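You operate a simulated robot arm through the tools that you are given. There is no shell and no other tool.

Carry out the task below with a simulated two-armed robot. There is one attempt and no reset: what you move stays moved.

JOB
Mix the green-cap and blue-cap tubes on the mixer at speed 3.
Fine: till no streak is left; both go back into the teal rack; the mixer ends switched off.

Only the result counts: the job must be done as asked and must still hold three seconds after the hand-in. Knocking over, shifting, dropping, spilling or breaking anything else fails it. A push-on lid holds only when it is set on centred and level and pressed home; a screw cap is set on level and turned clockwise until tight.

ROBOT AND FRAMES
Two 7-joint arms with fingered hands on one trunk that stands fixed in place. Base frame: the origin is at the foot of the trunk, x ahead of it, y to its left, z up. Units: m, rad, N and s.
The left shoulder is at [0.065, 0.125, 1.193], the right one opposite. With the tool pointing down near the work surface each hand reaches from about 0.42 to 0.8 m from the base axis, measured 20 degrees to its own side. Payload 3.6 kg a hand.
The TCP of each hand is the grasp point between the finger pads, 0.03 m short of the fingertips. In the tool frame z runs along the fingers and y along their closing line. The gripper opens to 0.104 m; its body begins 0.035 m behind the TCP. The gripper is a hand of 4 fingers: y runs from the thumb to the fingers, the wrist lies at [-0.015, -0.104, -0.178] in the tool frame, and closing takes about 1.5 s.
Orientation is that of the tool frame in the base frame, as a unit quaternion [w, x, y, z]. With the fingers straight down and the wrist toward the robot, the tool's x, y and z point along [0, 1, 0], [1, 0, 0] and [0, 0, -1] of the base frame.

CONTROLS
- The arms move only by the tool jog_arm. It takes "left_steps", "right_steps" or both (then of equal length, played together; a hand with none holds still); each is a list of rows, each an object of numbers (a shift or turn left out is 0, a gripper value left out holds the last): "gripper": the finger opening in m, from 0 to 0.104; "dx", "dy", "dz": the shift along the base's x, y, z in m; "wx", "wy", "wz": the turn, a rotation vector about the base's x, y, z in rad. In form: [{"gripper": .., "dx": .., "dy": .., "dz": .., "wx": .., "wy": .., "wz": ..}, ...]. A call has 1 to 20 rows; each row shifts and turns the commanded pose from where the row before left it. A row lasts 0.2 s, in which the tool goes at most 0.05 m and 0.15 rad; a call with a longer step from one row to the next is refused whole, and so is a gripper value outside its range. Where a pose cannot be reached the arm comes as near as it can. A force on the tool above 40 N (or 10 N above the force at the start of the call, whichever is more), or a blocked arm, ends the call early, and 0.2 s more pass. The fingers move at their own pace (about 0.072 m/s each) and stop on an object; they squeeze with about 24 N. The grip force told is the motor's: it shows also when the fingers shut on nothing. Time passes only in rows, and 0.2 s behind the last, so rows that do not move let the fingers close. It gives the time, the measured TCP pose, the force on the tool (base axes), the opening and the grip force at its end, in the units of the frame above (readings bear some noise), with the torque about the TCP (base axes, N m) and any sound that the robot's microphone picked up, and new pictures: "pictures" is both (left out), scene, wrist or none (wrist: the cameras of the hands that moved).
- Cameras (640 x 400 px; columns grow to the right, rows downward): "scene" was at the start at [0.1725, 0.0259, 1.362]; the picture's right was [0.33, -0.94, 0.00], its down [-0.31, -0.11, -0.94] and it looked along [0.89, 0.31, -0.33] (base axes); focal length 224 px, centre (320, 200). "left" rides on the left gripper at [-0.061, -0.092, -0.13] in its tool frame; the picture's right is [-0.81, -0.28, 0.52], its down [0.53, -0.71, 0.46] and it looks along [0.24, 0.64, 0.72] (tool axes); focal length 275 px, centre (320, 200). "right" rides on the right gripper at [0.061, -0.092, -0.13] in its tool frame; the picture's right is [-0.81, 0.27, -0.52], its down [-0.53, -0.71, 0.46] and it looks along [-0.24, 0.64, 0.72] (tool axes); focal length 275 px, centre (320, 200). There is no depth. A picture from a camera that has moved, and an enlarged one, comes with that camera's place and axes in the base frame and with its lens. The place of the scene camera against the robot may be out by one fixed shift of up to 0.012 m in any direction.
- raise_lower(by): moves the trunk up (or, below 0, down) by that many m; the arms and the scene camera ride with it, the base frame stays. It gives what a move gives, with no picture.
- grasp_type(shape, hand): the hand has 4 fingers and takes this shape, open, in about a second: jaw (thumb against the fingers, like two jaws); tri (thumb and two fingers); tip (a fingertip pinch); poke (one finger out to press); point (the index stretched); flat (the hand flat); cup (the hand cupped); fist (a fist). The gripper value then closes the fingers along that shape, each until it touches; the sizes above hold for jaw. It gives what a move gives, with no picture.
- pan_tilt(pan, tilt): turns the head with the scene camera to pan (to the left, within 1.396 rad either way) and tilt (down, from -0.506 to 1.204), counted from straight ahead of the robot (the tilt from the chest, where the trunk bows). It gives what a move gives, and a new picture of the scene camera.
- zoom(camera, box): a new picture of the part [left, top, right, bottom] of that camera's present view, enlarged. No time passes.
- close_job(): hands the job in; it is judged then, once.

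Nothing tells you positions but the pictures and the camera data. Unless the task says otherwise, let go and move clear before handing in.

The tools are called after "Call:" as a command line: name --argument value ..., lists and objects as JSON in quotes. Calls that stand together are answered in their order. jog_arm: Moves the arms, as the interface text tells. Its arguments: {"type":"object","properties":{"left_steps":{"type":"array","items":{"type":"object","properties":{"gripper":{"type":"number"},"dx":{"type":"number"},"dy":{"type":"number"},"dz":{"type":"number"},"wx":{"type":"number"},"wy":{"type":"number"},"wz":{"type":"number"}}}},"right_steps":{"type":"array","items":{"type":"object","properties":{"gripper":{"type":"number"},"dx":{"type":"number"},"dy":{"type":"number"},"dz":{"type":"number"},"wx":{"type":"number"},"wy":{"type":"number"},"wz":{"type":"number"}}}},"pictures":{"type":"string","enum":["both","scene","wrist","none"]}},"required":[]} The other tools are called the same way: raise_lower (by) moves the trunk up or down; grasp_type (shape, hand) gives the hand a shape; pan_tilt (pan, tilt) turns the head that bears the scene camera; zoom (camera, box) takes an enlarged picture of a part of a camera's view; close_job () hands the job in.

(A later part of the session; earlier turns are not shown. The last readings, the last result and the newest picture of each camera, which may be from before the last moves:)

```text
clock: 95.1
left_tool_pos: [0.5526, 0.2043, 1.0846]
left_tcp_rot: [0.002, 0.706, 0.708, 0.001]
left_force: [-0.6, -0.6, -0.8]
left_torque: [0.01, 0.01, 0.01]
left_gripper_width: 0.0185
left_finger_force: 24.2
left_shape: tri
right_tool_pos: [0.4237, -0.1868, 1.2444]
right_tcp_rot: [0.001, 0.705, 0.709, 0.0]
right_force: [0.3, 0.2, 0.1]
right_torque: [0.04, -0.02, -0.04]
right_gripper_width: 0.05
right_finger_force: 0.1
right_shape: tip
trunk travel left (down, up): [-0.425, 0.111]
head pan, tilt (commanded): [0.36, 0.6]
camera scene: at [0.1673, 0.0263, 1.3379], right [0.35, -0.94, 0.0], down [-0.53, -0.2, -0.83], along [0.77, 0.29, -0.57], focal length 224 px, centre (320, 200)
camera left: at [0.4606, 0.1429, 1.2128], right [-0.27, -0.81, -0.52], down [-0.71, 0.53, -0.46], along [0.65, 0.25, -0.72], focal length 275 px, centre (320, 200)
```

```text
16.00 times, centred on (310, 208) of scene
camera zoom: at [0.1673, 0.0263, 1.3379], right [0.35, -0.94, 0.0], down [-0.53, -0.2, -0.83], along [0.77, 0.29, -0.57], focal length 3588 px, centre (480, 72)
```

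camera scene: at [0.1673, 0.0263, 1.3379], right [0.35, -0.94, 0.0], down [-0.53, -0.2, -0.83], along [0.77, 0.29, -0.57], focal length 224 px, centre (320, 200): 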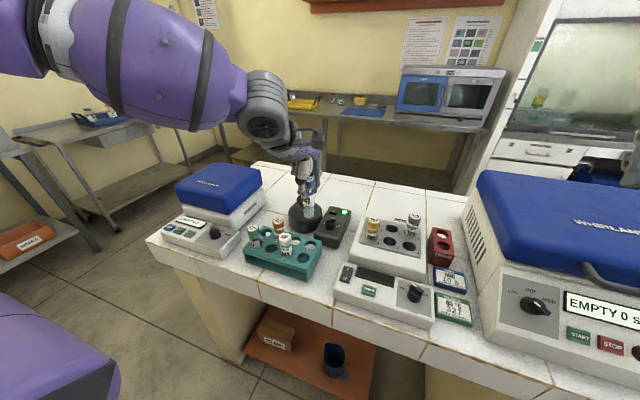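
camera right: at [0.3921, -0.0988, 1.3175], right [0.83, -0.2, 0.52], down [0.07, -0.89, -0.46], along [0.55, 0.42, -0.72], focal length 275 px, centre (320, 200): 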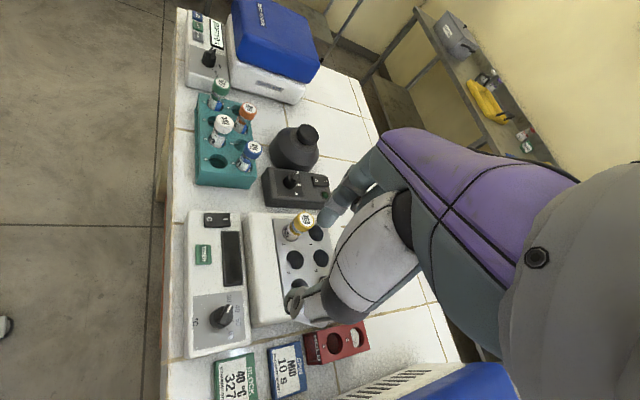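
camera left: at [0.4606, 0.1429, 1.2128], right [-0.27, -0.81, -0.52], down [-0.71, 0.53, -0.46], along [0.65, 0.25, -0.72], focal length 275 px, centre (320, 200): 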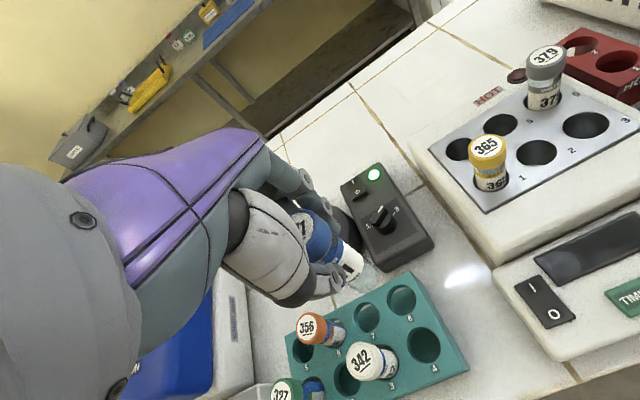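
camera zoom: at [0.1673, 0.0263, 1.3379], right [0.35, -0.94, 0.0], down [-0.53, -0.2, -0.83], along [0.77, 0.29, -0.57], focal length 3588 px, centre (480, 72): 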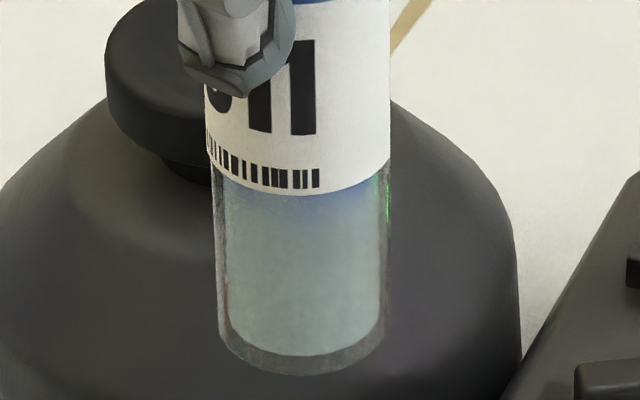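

The clear part shows a bluish layer at the top of the liquid; that must be the streak. My best fix on the mixer dish is (0.685, 0.275, rim z ≈ 0.943), so I'll carry the tube over it.

Call:
jog_arm --left_steps '[{"dx": 0.03, "dy": 0.016}, {"dx": 0.03, "dy": 0.016, "dz": -0.005}, {"dx": 0.03, "dy": 0.016, "dz": -0.007}, {"dx": 0.025, "dy": 0.014, "dz": -0.007}, {"dx": 0.017, "dy": 0.009, "dz": -0.005}, {}]' --pictures "both"

Call:
zoom --camera "left" --box '[220, 170, 460, 350]'

Call:
zoom --camera "scene" --box '[265, 140, 365, 240]'

```text
clock: 96.5
left_tool_pos: [0.6818, 0.2767, 1.0576]
left_tcp_rot: [0.003, 0.706, 0.708, 0.002]
left_force: [-0.1, 0.9, -1.3]
left_torque: [0.0, 0.0, 0.01]
left_gripper_width: 0.0183
left_finger_force: 23.6
left_shape: tri
right_tool_pos: [0.4225, -0.1865, 1.2439]
right_tcp_rot: [0.0, 0.705, 0.709, 0.001]
right_force: [0.3, -0.1, -0.7]
right_torque: [0.0, 0.0, 0.01]
right_gripper_width: 0.0501
right_finger_force: 0.1
right_shape: tip
trunk travel left (down, up): [-0.425, 0.111]
head pan, tilt (commanded): [0.36, 0.6]
camera scene: at [0.167, 0.0262, 1.338], right [0.35, -0.94, 0.0], down [-0.53, -0.2, -0.83], along [0.77, 0.29, -0.56], focal length 224 px, centre (320, 200)
camera left: at [0.5905, 0.2159, 1.187], right [-0.27, -0.81, -0.52], down [-0.71, 0.53, -0.46], along [0.65, 0.25, -0.72], focal length 275 px, centre (320, 200)
```

scene: 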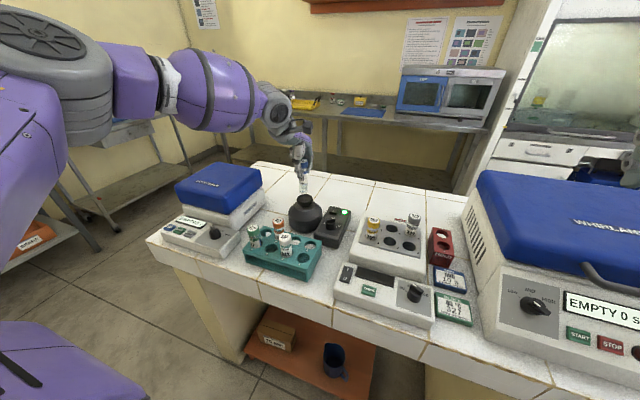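
left: 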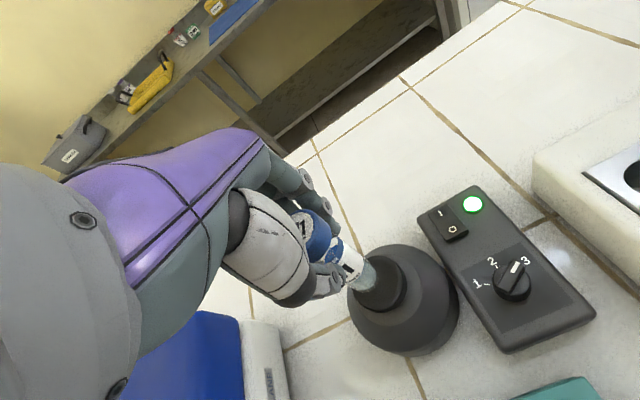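

```text
2.22 times, centred on (340, 260) of left
camera zoom: at [0.5905, 0.2159, 1.187], right [-0.27, -0.81, -0.52], down [-0.71, 0.53, -0.46], along [0.65, 0.25, -0.72], focal length 612 px, centre (276, 67)
```

zoom: 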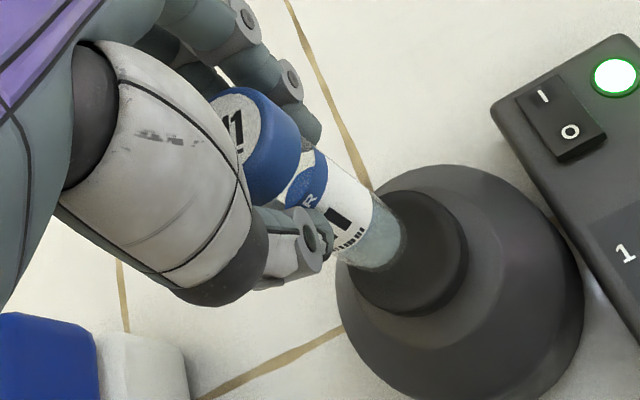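

```text
4.00 times, centred on (315, 190) of scene
camera zoom: at [0.167, 0.0262, 1.338], right [0.35, -0.94, 0.0], down [-0.53, -0.2, -0.83], along [0.77, 0.29, -0.56], focal length 897 px, centre (340, 240)
```

zoom: 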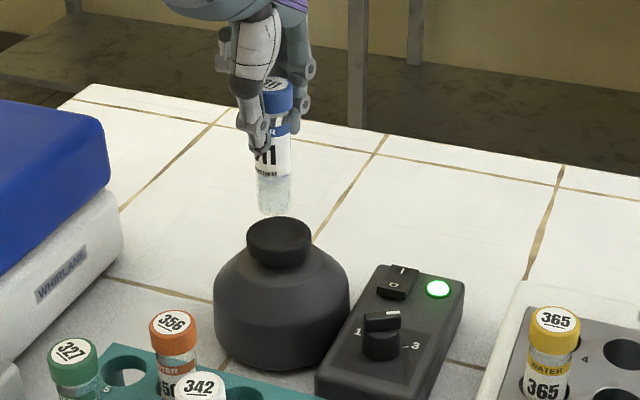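

The tube hangs right over the dish, about 5 mm short in x. I'll correct and lower it until it touches.

Call:
jog_arm --left_steps '[{"dx": 0.0045, "dy": -0.0015}, {"dz": -0.01}, {"dz": -0.008}, {"dz": -0.004}, {}]' --pictures "wrist"

Call:
zoom --camera "left" --box '[220, 170, 460, 350]'

Call:
zoom --camera "scene" --box '[275, 170, 335, 220]'

```text
clock: 97.7
left_tool_pos: [0.6878, 0.2748, 1.0369]
left_tcp_rot: [0.003, 0.706, 0.709, 0.003]
left_force: [0.2, -1.1, 0.1]
left_torque: [-0.02, 0.05, 0.01]
left_gripper_width: 0.0182
left_finger_force: 24.2
left_shape: tri
right_tool_pos: [0.4228, -0.1856, 1.2449]
right_tcp_rot: [0.0, 0.705, 0.709, 0.0]
right_force: [-0.2, -0.4, -0.4]
right_torque: [0.0, -0.01, -0.02]
right_gripper_width: 0.05
right_finger_force: 0.0
right_shape: tip
trunk travel left (down, up): [-0.425, 0.111]
head pan, tilt (commanded): [0.36, 0.6]
camera left: at [0.5959, 0.2137, 1.1658], right [-0.27, -0.81, -0.52], down [-0.71, 0.53, -0.46], along [0.65, 0.25, -0.72], focal length 275 px, centre (320, 200)
```

left: 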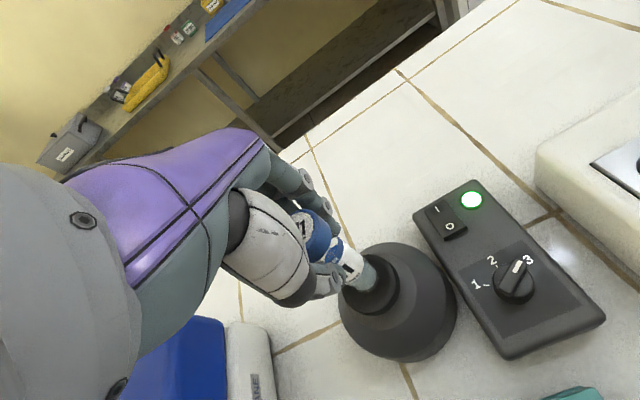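

```text
2.22 times, centred on (340, 260) of left
camera zoom: at [0.5959, 0.2137, 1.1658], right [-0.27, -0.81, -0.52], down [-0.71, 0.53, -0.46], along [0.65, 0.25, -0.72], focal length 612 px, centre (276, 67)
```

zoom: 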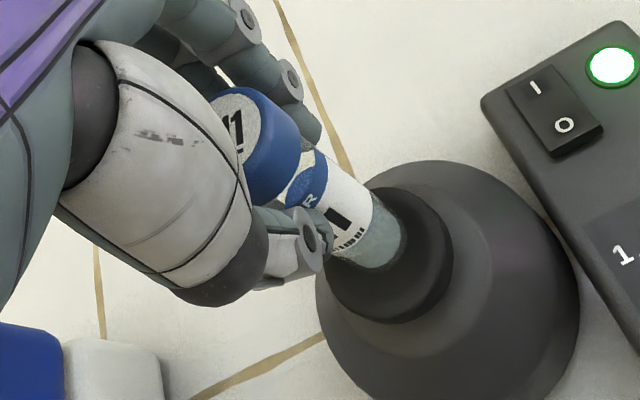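

```text
8.00 times, centred on (305, 195) of scene
camera zoom: at [0.1672, 0.0261, 1.3379], right [0.35, -0.94, 0.0], down [-0.53, -0.2, -0.83], along [0.77, 0.29, -0.56], focal length 1794 px, centre (440, 240)
```

zoom: 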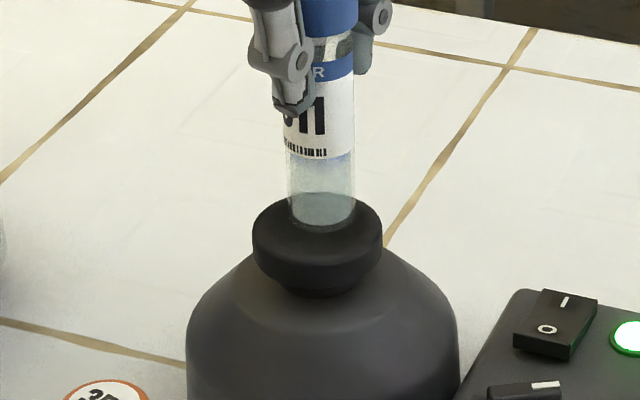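

Call:
jog_arm --left_steps '[{"dx": -0.002, "dz": -0.004}, {"dz": -0.003}, {"dz": -0.002}]' --pictures "none"

Call:
zoom --camera "scene" --box '[275, 170, 335, 220]'

```text
clock: 98.5
left_tool_pos: [0.6855, 0.2727, 1.0283]
left_tcp_rot: [0.002, 0.706, 0.708, 0.003]
left_force: [-0.6, 0.4, 1.5]
left_torque: [0.02, 0.01, 0.02]
left_gripper_width: 0.0182
left_finger_force: 24.3
left_shape: tri
right_tool_pos: [0.4225, -0.1867, 1.2457]
right_tcp_rot: [0.0, 0.705, 0.709, -0.001]
right_force: [0.4, 0.2, 0.7]
right_torque: [-0.03, -0.01, -0.01]
right_gripper_width: 0.0501
right_finger_force: 0.1
right_shape: tip
trunk travel left (down, up): [-0.425, 0.111]
head pan, tilt (commanded): [0.36, 0.6]
```

```text
8.00 times, centred on (305, 195) of scene
camera zoom: at [0.167, 0.0262, 1.338], right [0.35, -0.94, 0.0], down [-0.53, -0.2, -0.83], along [0.77, 0.29, -0.56], focal length 1794 px, centre (440, 240)
```

zoom: 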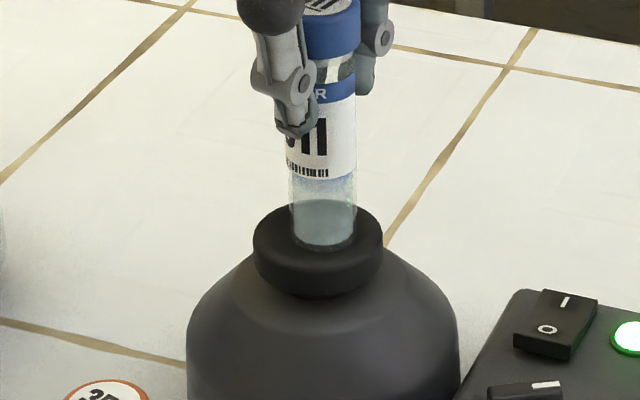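

Call:
jog_arm --left_steps '[{"dz": -0.002}, {"dz": -0.002}]' --pictures "none"

Call:
zoom --camera "scene" --box '[275, 170, 335, 220]'

```text
clock: 99.1
left_tool_pos: [0.6856, 0.2729, 1.0263]
left_tcp_rot: [0.004, 0.706, 0.709, 0.004]
left_force: [-0.5, 1.3, 8.1]
left_torque: [0.07, 0.01, 0.03]
left_gripper_width: 0.0184
left_finger_force: 23.6
left_shape: tri
right_tool_pos: [0.422, -0.1873, 1.2452]
right_tcp_rot: [0.001, 0.705, 0.709, 0.001]
right_force: [-0.9, 0.0, 0.8]
right_torque: [-0.01, 0.02, 0.02]
right_gripper_width: 0.0499
right_finger_force: 0.2
right_shape: tip
trunk travel left (down, up): [-0.425, 0.111]
head pan, tilt (commanded): [0.36, 0.6]
```

```text
8.00 times, centred on (305, 195) of scene
camera zoom: at [0.1661, 0.026, 1.3382], right [0.35, -0.94, 0.0], down [-0.53, -0.2, -0.83], along [0.77, 0.29, -0.56], focal length 1794 px, centre (440, 240)
```

zoom: 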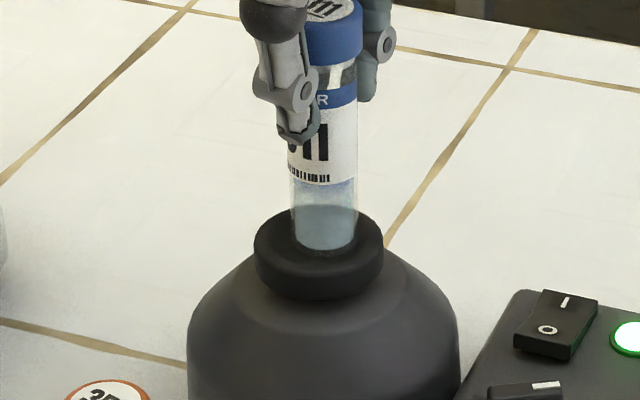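

Contact is at about 8 N and the dish is pressed. I'll hold here for 2 s and watch the liquid.

Call:
jog_arm --left_steps '[{}, {}, {}, {}, {}, {}, {}, {}, {}, {}]' --pictures "none"

Call:
zoom --camera "scene" --box '[287, 184, 323, 208]'

Call:
zoom --camera "left" --box '[300, 210, 420, 300]'

```text
clock: 101.3
left_tool_pos: [0.6847, 0.273, 1.0256]
left_tcp_rot: [0.003, 0.706, 0.708, 0.003]
left_force: [0.4, 3.1, 14.5]
left_torque: [0.07, -0.08, 0.05]
left_gripper_width: 0.0187
left_finger_force: 23.7
left_shape: tri
right_tool_pos: [0.4214, -0.1856, 1.2456]
right_tcp_rot: [0.0, 0.705, 0.709, 0.001]
right_force: [0.8, -0.2, 0.6]
right_torque: [0.0, -0.04, 0.01]
right_gripper_width: 0.0503
right_finger_force: 0.0
right_shape: tip
trunk travel left (down, up): [-0.425, 0.111]
head pan, tilt (commanded): [0.36, 0.6]
```

```text
16.00 times, centred on (305, 196) of scene
camera zoom: at [0.1658, 0.026, 1.3382], right [0.35, -0.94, 0.0], down [-0.53, -0.2, -0.83], along [0.77, 0.29, -0.56], focal length 3588 px, centre (560, 264)
```

zoom: 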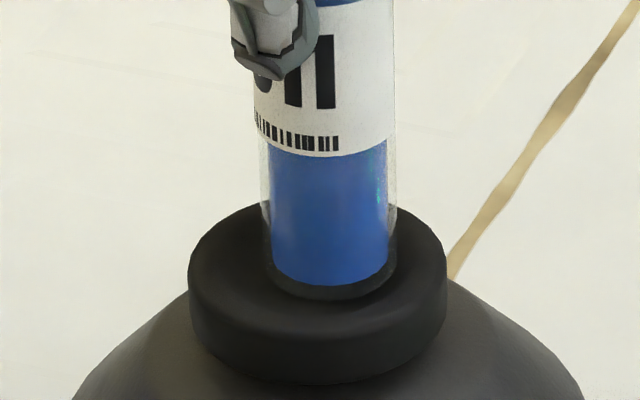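

```text
4.44 times, centred on (360, 255) of left
camera zoom: at [0.5934, 0.2119, 1.1544], right [-0.27, -0.81, -0.52], down [-0.71, 0.53, -0.46], along [0.65, 0.25, -0.72], focal length 1224 px, centre (142, -44)
```

zoom: 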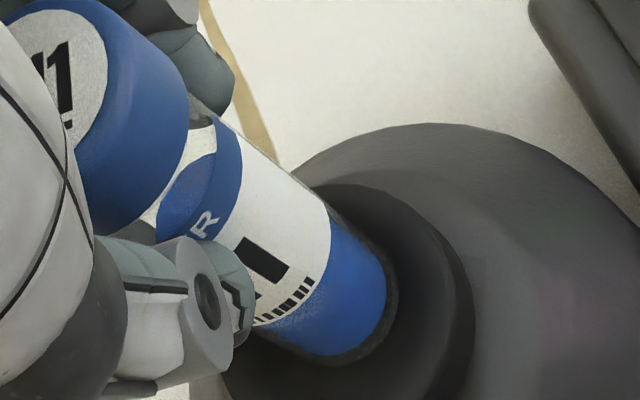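

The liquid has turned blue, so mixing works. There may still be some unevenness, so I'll hold a bit longer and compare.

Call:
jog_arm --left_steps '[{}, {}, {}, {}, {}, {}, {}, {}, {}, {}, {}, {}, {}, {}, {}]' --pictures "none"

Call:
zoom --camera "scene" --box '[287, 184, 323, 208]'

Call:
zoom --camera "left" --box '[300, 210, 420, 300]'

```text
clock: 104.5
left_tool_pos: [0.6849, 0.2719, 1.0252]
left_tcp_rot: [0.003, 0.706, 0.708, 0.003]
left_force: [0.9, 2.5, 15.6]
left_torque: [0.06, -0.08, 0.02]
left_gripper_width: 0.0187
left_finger_force: 24.4
left_shape: tri
right_tool_pos: [0.4212, -0.186, 1.2452]
right_tcp_rot: [0.0, 0.705, 0.709, 0.001]
right_force: [0.0, -0.4, -0.5]
right_torque: [0.02, -0.01, 0.0]
right_gripper_width: 0.0501
right_finger_force: 0.0
right_shape: tip
trunk travel left (down, up): [-0.425, 0.111]
head pan, tilt (commanded): [0.36, 0.6]
```

```text
16.00 times, centred on (305, 196) of scene
camera zoom: at [0.1658, 0.026, 1.3382], right [0.35, -0.94, 0.0], down [-0.53, -0.2, -0.83], along [0.77, 0.29, -0.56], focal length 3588 px, centre (560, 264)
```

zoom: 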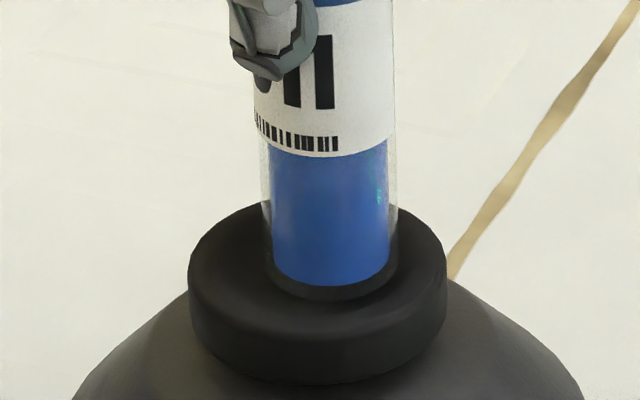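

```text
4.44 times, centred on (360, 255) of left
camera zoom: at [0.5934, 0.2119, 1.1543], right [-0.27, -0.81, -0.52], down [-0.71, 0.53, -0.46], along [0.65, 0.25, -0.72], focal length 1224 px, centre (142, -44)
```

zoom: 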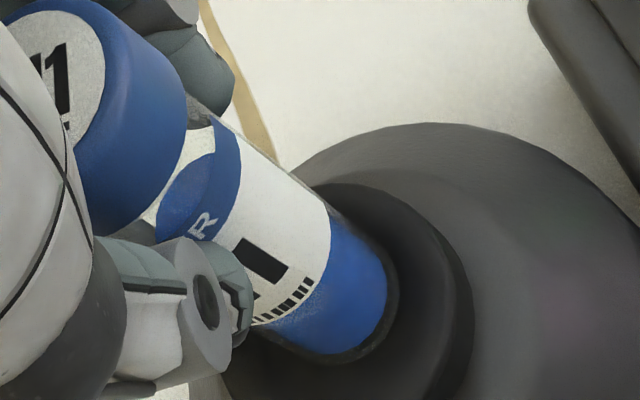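

Call:
jog_arm --left_steps '[{}, {}, {}, {}, {}, {}, {}, {}, {}, {}, {}, {}, {}, {}, {}, {}, {}, {}, {}, {}]' --pictures "none"

Call:
zoom --camera "scene" --box '[287, 184, 323, 208]'

Call:
zoom --camera "scene" --box '[275, 130, 335, 200]'

```text
clock: 108.7
left_tool_pos: [0.6843, 0.2721, 1.0247]
left_tcp_rot: [0.003, 0.706, 0.709, 0.003]
left_force: [1.1, 3.1, 14.5]
left_torque: [0.05, -0.12, 0.04]
left_gripper_width: 0.0191
left_finger_force: 24.6
left_shape: tri
right_tool_pos: [0.4219, -0.1867, 1.2452]
right_tcp_rot: [0.0, 0.706, 0.709, 0.001]
right_force: [-0.5, 0.0, -0.3]
right_torque: [0.01, 0.03, -0.01]
right_gripper_width: 0.0501
right_finger_force: 0.0
right_shape: tip
trunk travel left (down, up): [-0.425, 0.111]
head pan, tilt (commanded): [0.36, 0.6]
```

```text
16.00 times, centred on (305, 196) of scene
camera zoom: at [0.1658, 0.026, 1.3382], right [0.35, -0.94, 0.0], down [-0.53, -0.2, -0.83], along [0.77, 0.29, -0.56], focal length 3588 px, centre (560, 264)
```

zoom: 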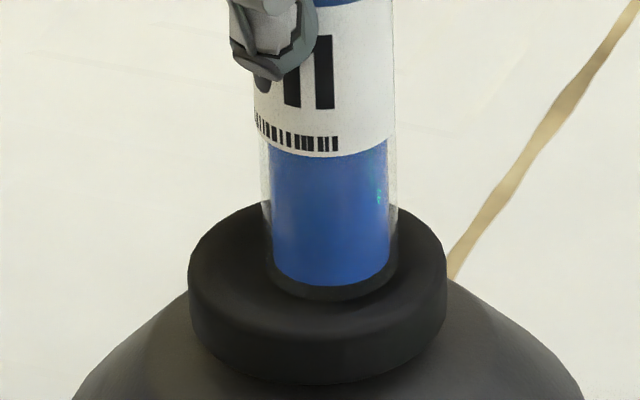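

```text
5.71 times, centred on (305, 165) of scene
camera zoom: at [0.1658, 0.026, 1.3382], right [0.35, -0.94, 0.0], down [-0.53, -0.2, -0.83], along [0.77, 0.29, -0.56], focal length 1282 px, centre (406, 400)
```

zoom: 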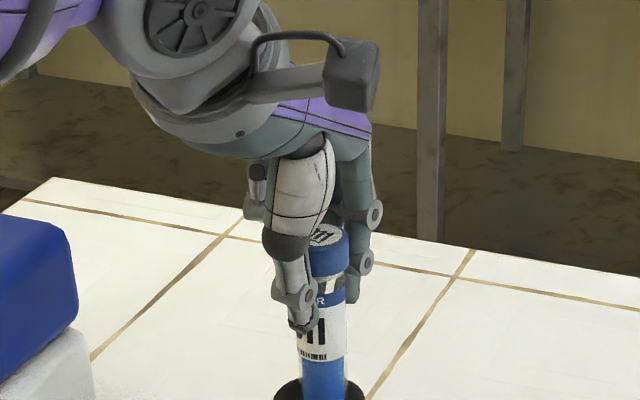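

The colour has been uniform and unchanged for seven seconds. I'll lift the tube and inspect all that's visible.

Call:
jog_arm --left_steps '[{"dz": 0.01}, {"dz": 0.02}, {"dz": 0.02}, {}]' --pictures "wrist"

Call:
zoom --camera "scene" --box '[280, 150, 330, 190]'

Call:
zoom --camera "left" --box '[260, 200, 440, 320]'

Call:
zoom --camera "scene" --box '[260, 170, 370, 250]'

```text
clock: 109.7
left_tool_pos: [0.6871, 0.2719, 1.0723]
left_tcp_rot: [0.002, 0.706, 0.709, 0.002]
left_force: [-0.7, -0.6, -0.3]
left_torque: [-0.02, 0.03, 0.01]
left_gripper_width: 0.0186
left_finger_force: 23.9
left_shape: tri
right_tool_pos: [0.4231, -0.187, 1.2449]
right_tcp_rot: [0.0, 0.706, 0.709, 0.0]
right_force: [0.4, 0.1, -0.2]
right_torque: [0.01, 0.0, 0.04]
right_gripper_width: 0.0503
right_finger_force: 0.0
right_shape: tip
trunk travel left (down, up): [-0.425, 0.111]
head pan, tilt (commanded): [0.36, 0.6]
camera left: at [0.5953, 0.2113, 1.2024], right [-0.27, -0.81, -0.52], down [-0.71, 0.53, -0.46], along [0.65, 0.25, -0.72], focal length 275 px, centre (320, 200)
```

left: 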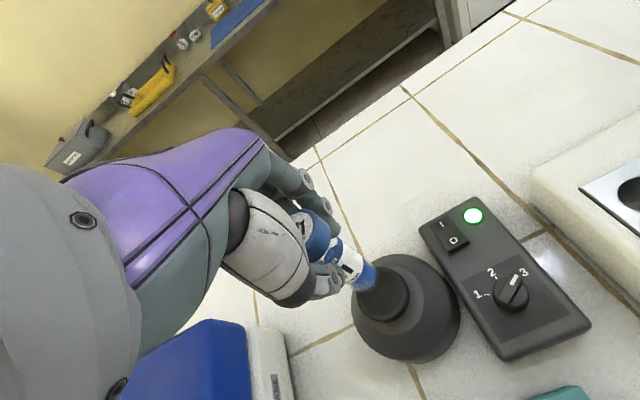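

```text
10.00 times, centred on (305, 170) of scene
camera zoom: at [0.1671, 0.0263, 1.3379], right [0.35, -0.94, 0.0], down [-0.53, -0.2, -0.83], along [0.77, 0.29, -0.56], focal length 2243 px, centre (470, 500)
```

zoom: 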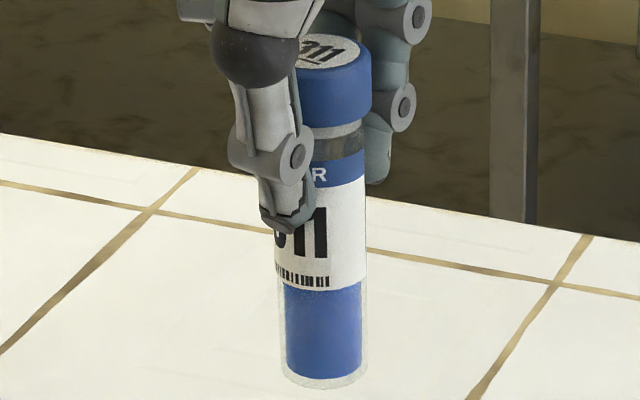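

```text
3.33 times, centred on (350, 260) of left
camera zoom: at [0.5953, 0.2113, 1.2024], right [-0.27, -0.81, -0.52], down [-0.71, 0.53, -0.46], along [0.65, 0.25, -0.72], focal length 918 px, centre (220, 0)
```

zoom: 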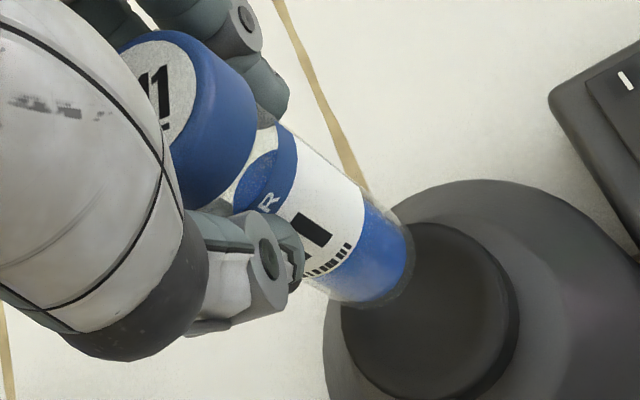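

```text
5.00 times, centred on (315, 210) of scene
camera zoom: at [0.1671, 0.0263, 1.3379], right [0.35, -0.94, 0.0], down [-0.53, -0.2, -0.83], along [0.77, 0.29, -0.56], focal length 1121 px, centre (345, 150)
```

zoom: 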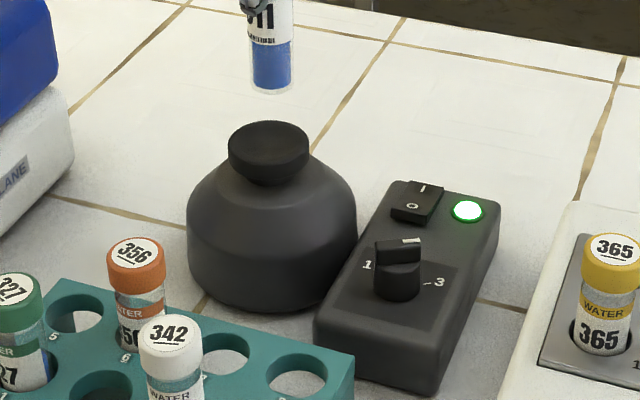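

Blue is uniformly mixed and the mixer hasn't moved. Taking it back above slot 8.

Call:
jog_arm --left_steps '[{"dz": 0.014}, {"dx": -0.03, "dy": -0.016}, {"dx": -0.03, "dy": -0.016}, {"dx": -0.03, "dy": -0.016}, {"dx": -0.03, "dy": -0.014}, {"dx": -0.0145, "dy": -0.007}, {}, {}]' --pictures "wrist"

Call:
zoom --camera "left" --box '[260, 200, 440, 320]'

Call:
zoom --camera "scene" --box '[250, 150, 370, 250]'

```text
clock: 111.5
left_tool_pos: [0.5507, 0.2051, 1.0847]
left_tcp_rot: [0.003, 0.706, 0.709, 0.002]
left_force: [0.2, -0.8, 0.7]
left_torque: [0.0, 0.01, 0.01]
left_gripper_width: 0.0188
left_finger_force: 23.2
left_shape: tri
right_tool_pos: [0.4233, -0.1874, 1.2445]
right_tcp_rot: [0.001, 0.705, 0.709, 0.001]
right_force: [0.3, -0.6, 0.0]
right_torque: [-0.01, 0.05, -0.03]
right_gripper_width: 0.0499
right_finger_force: 0.1
right_shape: tip
trunk travel left (down, up): [-0.425, 0.111]
head pan, tilt (commanded): [0.36, 0.6]
camera left: at [0.4587, 0.1435, 1.214], right [-0.27, -0.81, -0.52], down [-0.71, 0.53, -0.46], along [0.65, 0.25, -0.72], focal length 275 px, centre (320, 200)
```

left: 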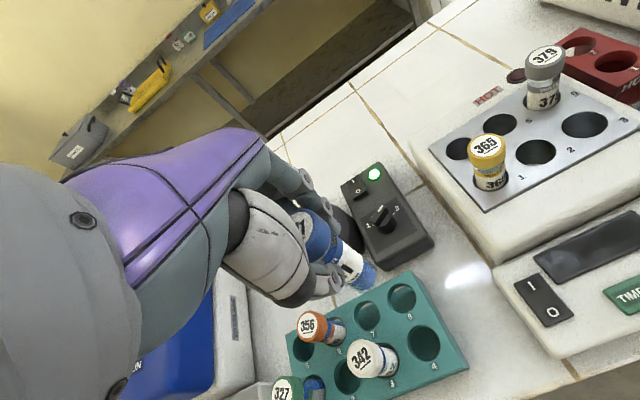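

```text
3.33 times, centred on (350, 260) of left
camera zoom: at [0.4587, 0.1435, 1.214], right [-0.27, -0.81, -0.52], down [-0.71, 0.53, -0.46], along [0.65, 0.25, -0.72], focal length 918 px, centre (220, 0)
```

zoom: 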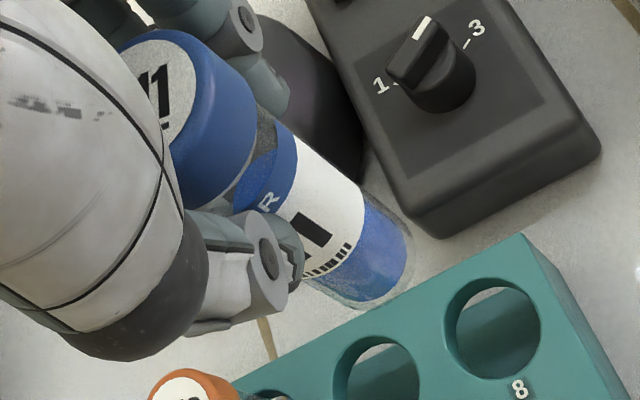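

```text
4.00 times, centred on (310, 200) of scene
camera zoom: at [0.1672, 0.0262, 1.3379], right [0.35, -0.94, 0.0], down [-0.53, -0.2, -0.83], along [0.77, 0.29, -0.56], focal length 897 px, centre (360, 200)
```

zoom: 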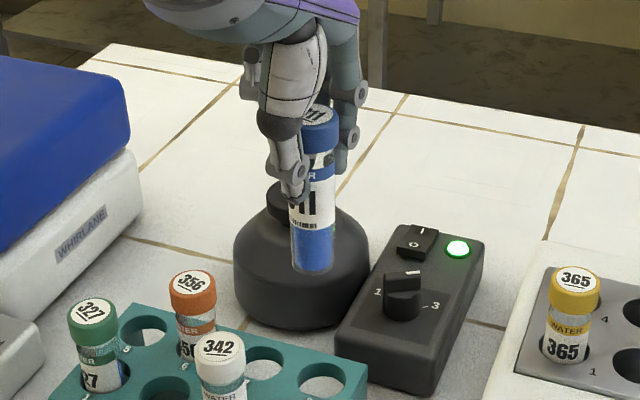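

Hole 8 is at about (0.553, 0.203). I'll nudge, descend until the tube bottom is just above the rack and verify.

Call:
jog_arm --left_steps '[{"dx": 0.0025, "dy": -0.001}, {"dz": -0.03}, {"dz": -0.03}, {"dz": -0.018}, {}]' --pictures "wrist"

Call:
zoom --camera "left" --box '[260, 200, 440, 320]'

Call:
zoom --camera "scene" --box '[260, 180, 350, 255]'

```text
clock: 112.7
left_tool_pos: [0.5539, 0.2042, 1.007]
left_tcp_rot: [0.002, 0.706, 0.708, 0.002]
left_force: [-0.3, -0.3, -0.8]
left_torque: [0.0, -0.01, 0.02]
left_gripper_width: 0.0183
left_finger_force: 23.9
left_shape: tri
right_tool_pos: [0.4226, -0.1868, 1.2449]
right_tcp_rot: [0.0, 0.705, 0.709, 0.0]
right_force: [1.3, -0.9, 0.0]
right_torque: [0.01, -0.04, 0.0]
right_gripper_width: 0.0502
right_finger_force: 0.1
right_shape: tip
trunk travel left (down, up): [-0.425, 0.111]
head pan, tilt (commanded): [0.36, 0.6]
camera left: at [0.4616, 0.1435, 1.1364], right [-0.27, -0.81, -0.52], down [-0.71, 0.53, -0.46], along [0.65, 0.25, -0.72], focal length 275 px, centre (320, 200)
```

left: 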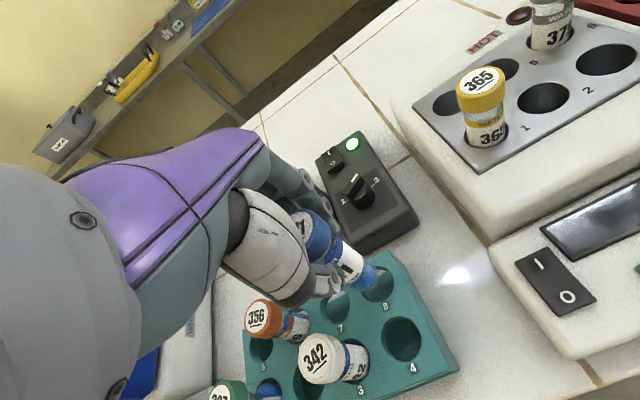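

```text
3.33 times, centred on (350, 260) of left
camera zoom: at [0.4616, 0.1435, 1.1364], right [-0.27, -0.81, -0.52], down [-0.71, 0.53, -0.46], along [0.65, 0.25, -0.72], focal length 918 px, centre (220, 0)
```

zoom: 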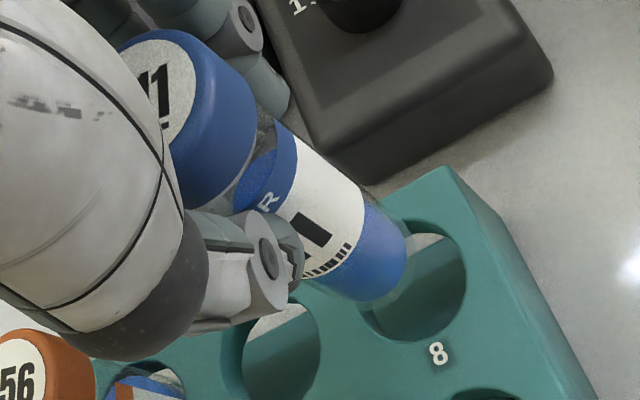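

```text
5.33 times, centred on (305, 218) of scene
camera zoom: at [0.1671, 0.0261, 1.338], right [0.35, -0.94, 0.0], down [-0.53, -0.2, -0.83], along [0.77, 0.29, -0.56], focal length 1196 px, centre (400, 107)
```

zoom: 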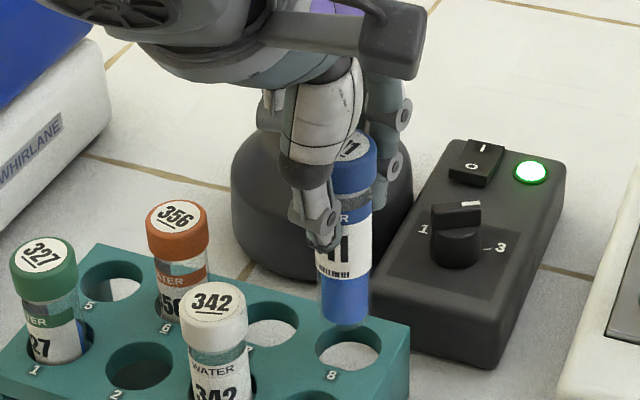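

Call:
jog_arm --left_steps '[{"dx": -0.0025, "dy": -0.0018}, {"dz": -0.01}, {"dz": -0.01}, {"dz": -0.01}, {}]' --pictures "wrist"

Call:
zoom --camera "left" --box '[260, 200, 440, 320]'

Call:
zoom --camera "scene" --box '[260, 180, 350, 255]'

```text
clock: 113.9
left_tool_pos: [0.5533, 0.202, 0.9771]
left_tcp_rot: [0.003, 0.705, 0.709, 0.003]
left_force: [0.1, -0.3, -0.8]
left_torque: [-0.02, 0.01, -0.01]
left_gripper_width: 0.0185
left_finger_force: 24.2
left_shape: tri
right_tool_pos: [0.423, -0.1861, 1.2438]
right_tcp_rot: [0.001, 0.705, 0.709, 0.0]
right_force: [1.0, -0.6, -1.3]
right_torque: [0.0, 0.01, -0.03]
right_gripper_width: 0.0502
right_finger_force: 0.1
right_shape: tip
trunk travel left (down, up): [-0.425, 0.111]
head pan, tilt (commanded): [0.36, 0.6]
camera left: at [0.4613, 0.1421, 1.107], right [-0.27, -0.81, -0.52], down [-0.71, 0.53, -0.46], along [0.65, 0.25, -0.72], focal length 275 px, centre (320, 200)
```

left: 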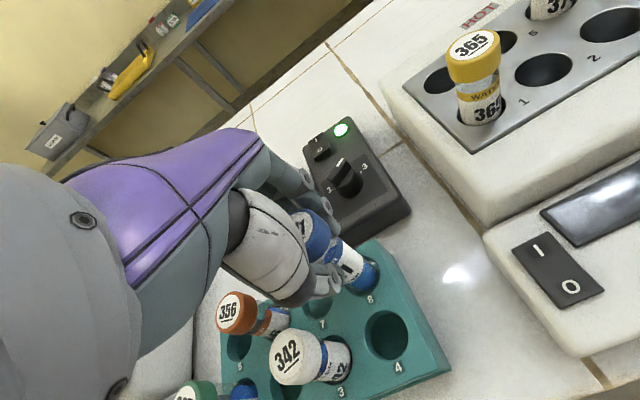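

```text
3.33 times, centred on (350, 260) of left
camera zoom: at [0.4613, 0.1421, 1.107], right [-0.27, -0.81, -0.52], down [-0.71, 0.53, -0.46], along [0.65, 0.25, -0.72], focal length 918 px, centre (220, 0)
```

zoom: 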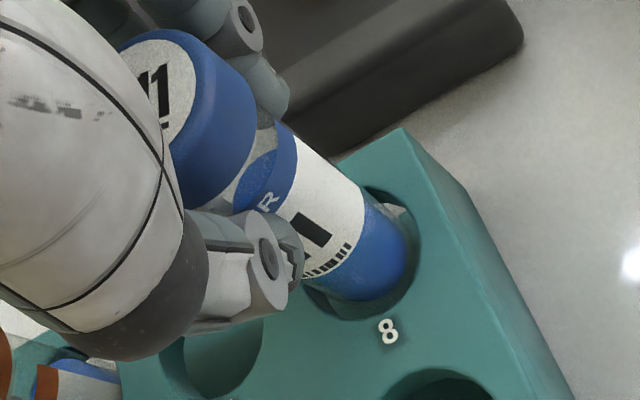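

```text
5.33 times, centred on (305, 218) of scene
camera zoom: at [0.1671, 0.0261, 1.338], right [0.35, -0.94, 0.0], down [-0.53, -0.2, -0.83], along [0.77, 0.29, -0.56], focal length 1196 px, centre (400, 107)
```

zoom: 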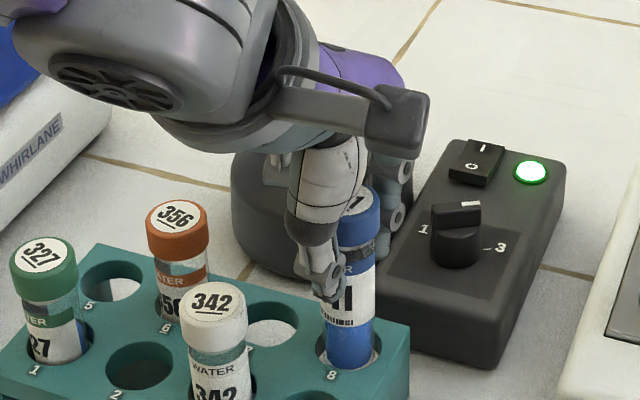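

The tube is inside hole 8. Lowering it to the seat.

Call:
jog_arm --left_steps '[{"dz": -0.011}, {"dz": -0.011}, {"dz": -0.008}, {"dz": -0.002}]' --pictures "none"

Call:
zoom --camera "left" --box '[260, 200, 440, 320]'

```text
clock: 114.9
left_tool_pos: [0.5523, 0.2026, 0.9473]
left_tcp_rot: [0.002, 0.706, 0.708, 0.003]
left_force: [-0.1, -0.3, -2.6]
left_torque: [-0.03, -0.01, 0.03]
left_gripper_width: 0.0185
left_finger_force: 24.1
left_shape: tri
right_tool_pos: [0.4233, -0.1867, 1.2442]
right_tcp_rot: [0.001, 0.706, 0.708, 0.001]
right_force: [0.7, 0.0, 0.1]
right_torque: [0.01, -0.01, 0.01]
right_gripper_width: 0.0501
right_finger_force: 0.1
right_shape: tip
trunk travel left (down, up): [-0.425, 0.111]
head pan, tilt (commanded): [0.36, 0.6]
```

```text
3.33 times, centred on (350, 260) of left
camera zoom: at [0.4608, 0.1419, 1.0769], right [-0.27, -0.81, -0.52], down [-0.71, 0.53, -0.46], along [0.65, 0.25, -0.72], focal length 918 px, centre (220, 0)
```

zoom: 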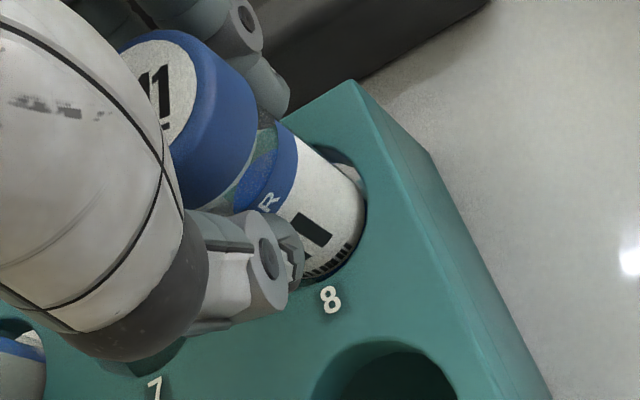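

Call:
jog_arm --left_steps '[{"dz": -0.002}, {"dz": -0.002}, {"dz": -0.001}]' --pictures "none"

```text
clock: 115.7
left_tool_pos: [0.5531, 0.2035, 0.9429]
left_tcp_rot: [0.003, 0.706, 0.709, 0.002]
left_force: [0.5, 0.5, -1.1]
left_torque: [0.02, 0.0, 0.01]
left_gripper_width: 0.0186
left_finger_force: 23.9
left_shape: tri
right_tool_pos: [0.4229, -0.1882, 1.2448]
right_tcp_rot: [0.001, 0.705, 0.709, 0.0]
right_force: [-0.9, -0.3, 0.8]
right_torque: [0.0, -0.02, -0.02]
right_gripper_width: 0.05
right_finger_force: 0.1
right_shape: tip
trunk travel left (down, up): [-0.425, 0.111]
head pan, tilt (commanded): [0.36, 0.6]
```

Call:
jog_arm --left_steps '[{"dz": -0.002}, {}, {"gripper": 0.03}, {}, {"gripper": 0.058}, {}, {}]' --pictures "wrist"

Call:
zoom --camera "left" --box '[260, 200, 440, 320]'

Call:
zoom --camera "scene" --box '[260, 180, 350, 255]'

```text
clock: 117.3
left_tool_pos: [0.5533, 0.2027, 0.9405]
left_tcp_rot: [0.003, 0.706, 0.709, 0.001]
left_force: [0.6, -0.2, -0.1]
left_torque: [-0.02, -0.01, -0.04]
left_gripper_width: 0.0575
left_finger_force: 0.0
left_shape: tri
right_tool_pos: [0.4227, -0.1869, 1.2447]
right_tcp_rot: [0.0, 0.705, 0.709, -0.001]
right_force: [0.0, -0.2, -0.3]
right_torque: [0.01, 0.04, 0.03]
right_gripper_width: 0.0501
right_finger_force: 0.0
right_shape: tip
trunk travel left (down, up): [-0.425, 0.111]
head pan, tilt (commanded): [0.36, 0.6]
camera left: at [0.4616, 0.1419, 1.0697], right [-0.27, -0.81, -0.52], down [-0.71, 0.53, -0.46], along [0.65, 0.25, -0.72], focal length 275 px, centre (320, 200)
```

left: 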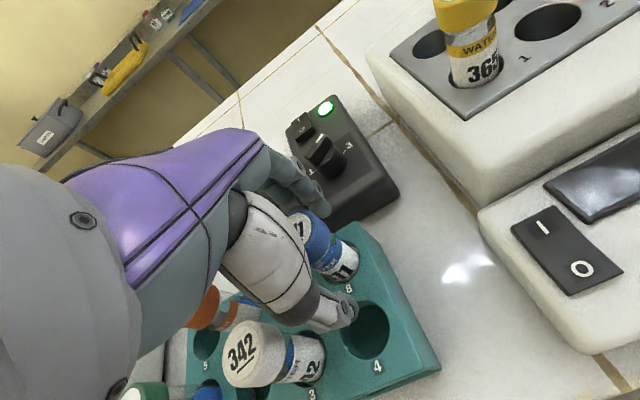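

```text
3.33 times, centred on (350, 260) of left
camera zoom: at [0.4616, 0.1419, 1.0697], right [-0.27, -0.81, -0.52], down [-0.71, 0.53, -0.46], along [0.65, 0.25, -0.72], focal length 918 px, centre (220, 0)
```

zoom: 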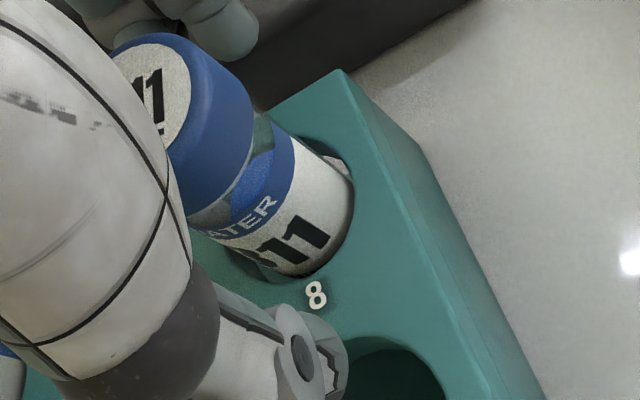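

```text
5.33 times, centred on (305, 218) of scene
camera zoom: at [0.1671, 0.0261, 1.3379], right [0.35, -0.94, 0.0], down [-0.53, -0.2, -0.83], along [0.77, 0.29, -0.56], focal length 1196 px, centre (400, 107)
```

zoom: 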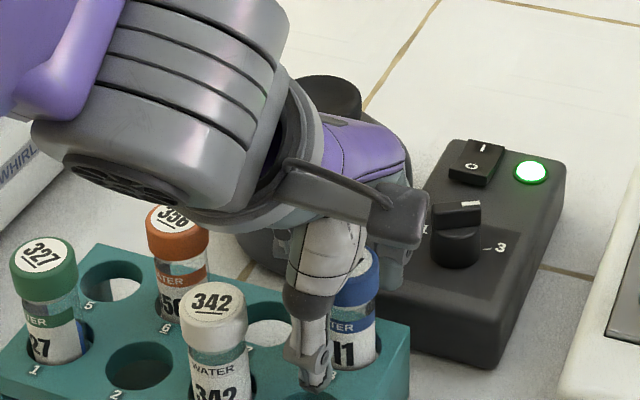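

The blue tube is standing in slot 8. I'll rise clear and move above the green tube in slot 1, checking clearance to the small centrifuge beside it.

Call:
jog_arm --left_steps '[{"dz": 0.02}, {"dz": 0.03}, {"dz": 0.03}, {"dz": 0.03}, {"dz": 0.03}, {"dx": -0.01, "dy": 0.035, "dz": 0.02}, {"dx": -0.01, "dy": 0.035, "dz": 0.02}, {"dx": -0.012, "dy": 0.035}, {"dx": -0.012, "dy": 0.029}, {}]' --pictures "both"

Call:
zoom --camera "left" --box '[200, 190, 480, 400]'

Call:
zoom --camera "scene" --box '[150, 130, 340, 290]'

```text
clock: 119.5
left_tool_pos: [0.5084, 0.3374, 1.1198]
left_tcp_rot: [0.003, 0.705, 0.709, 0.002]
left_force: [0.9, -0.7, 0.5]
left_torque: [0.0, 0.01, 0.02]
left_gripper_width: 0.0576
left_finger_force: 0.0
left_shape: tri
right_tool_pos: [0.4236, -0.1883, 1.2434]
right_tcp_rot: [-0.001, 0.705, 0.709, 0.0]
right_force: [-0.5, 0.4, -0.3]
right_torque: [-0.02, 0.01, 0.02]
right_gripper_width: 0.0502
right_finger_force: 0.0
right_shape: tip
trunk travel left (down, up): [-0.425, 0.111]
head pan, tilt (commanded): [0.36, 0.6]
camera scene: at [0.1674, 0.0259, 1.3379], right [0.35, -0.94, 0.0], down [-0.53, -0.2, -0.82], along [0.77, 0.29, -0.57], focal length 224 px, centre (320, 200)
camera left: at [0.4154, 0.2766, 1.2491], right [-0.27, -0.81, -0.52], down [-0.71, 0.53, -0.46], along [0.65, 0.25, -0.72], focal length 275 px, centre (320, 200)
```

scene: 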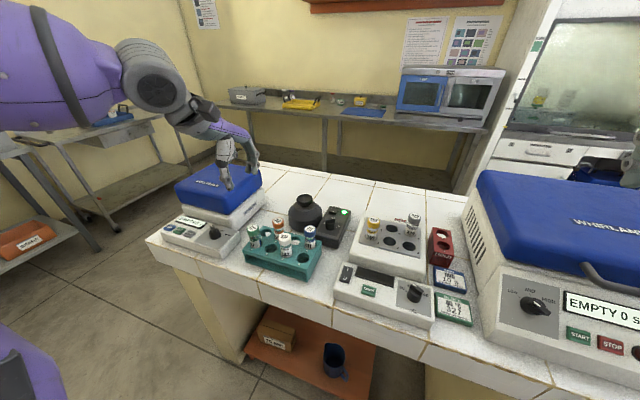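
left: 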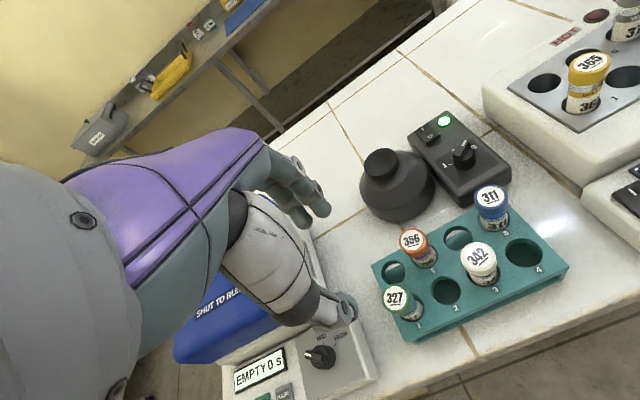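

```text
1.90 times, centred on (340, 295) of left
camera zoom: at [0.4154, 0.2766, 1.2491], right [-0.27, -0.81, -0.52], down [-0.71, 0.53, -0.46], along [0.65, 0.25, -0.72], focal length 524 px, centre (282, 19)
```

zoom: 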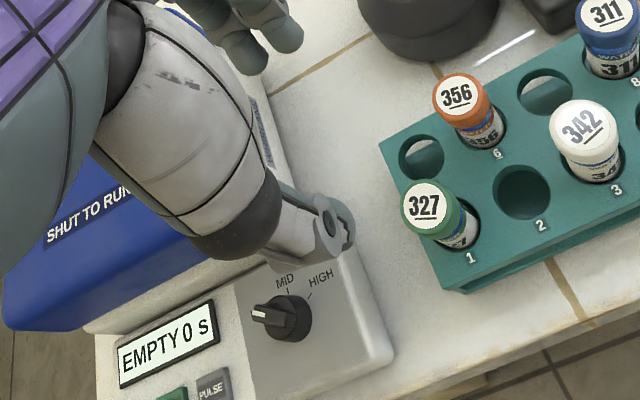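

```text
2.50 times, centred on (245, 210) of scene
camera zoom: at [0.1674, 0.0259, 1.3379], right [0.35, -0.94, 0.0], down [-0.53, -0.2, -0.82], along [0.77, 0.29, -0.57], focal length 561 px, centre (508, 175)
```

zoom: 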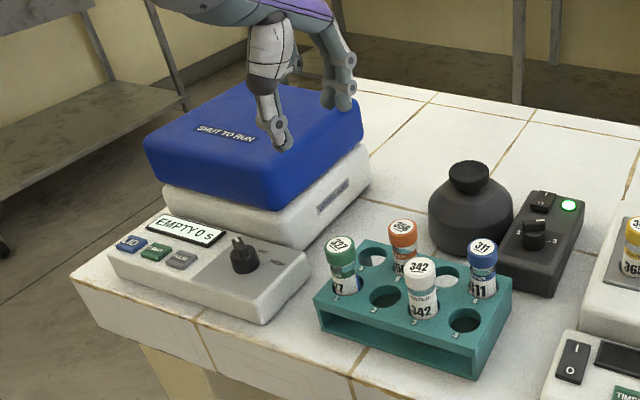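

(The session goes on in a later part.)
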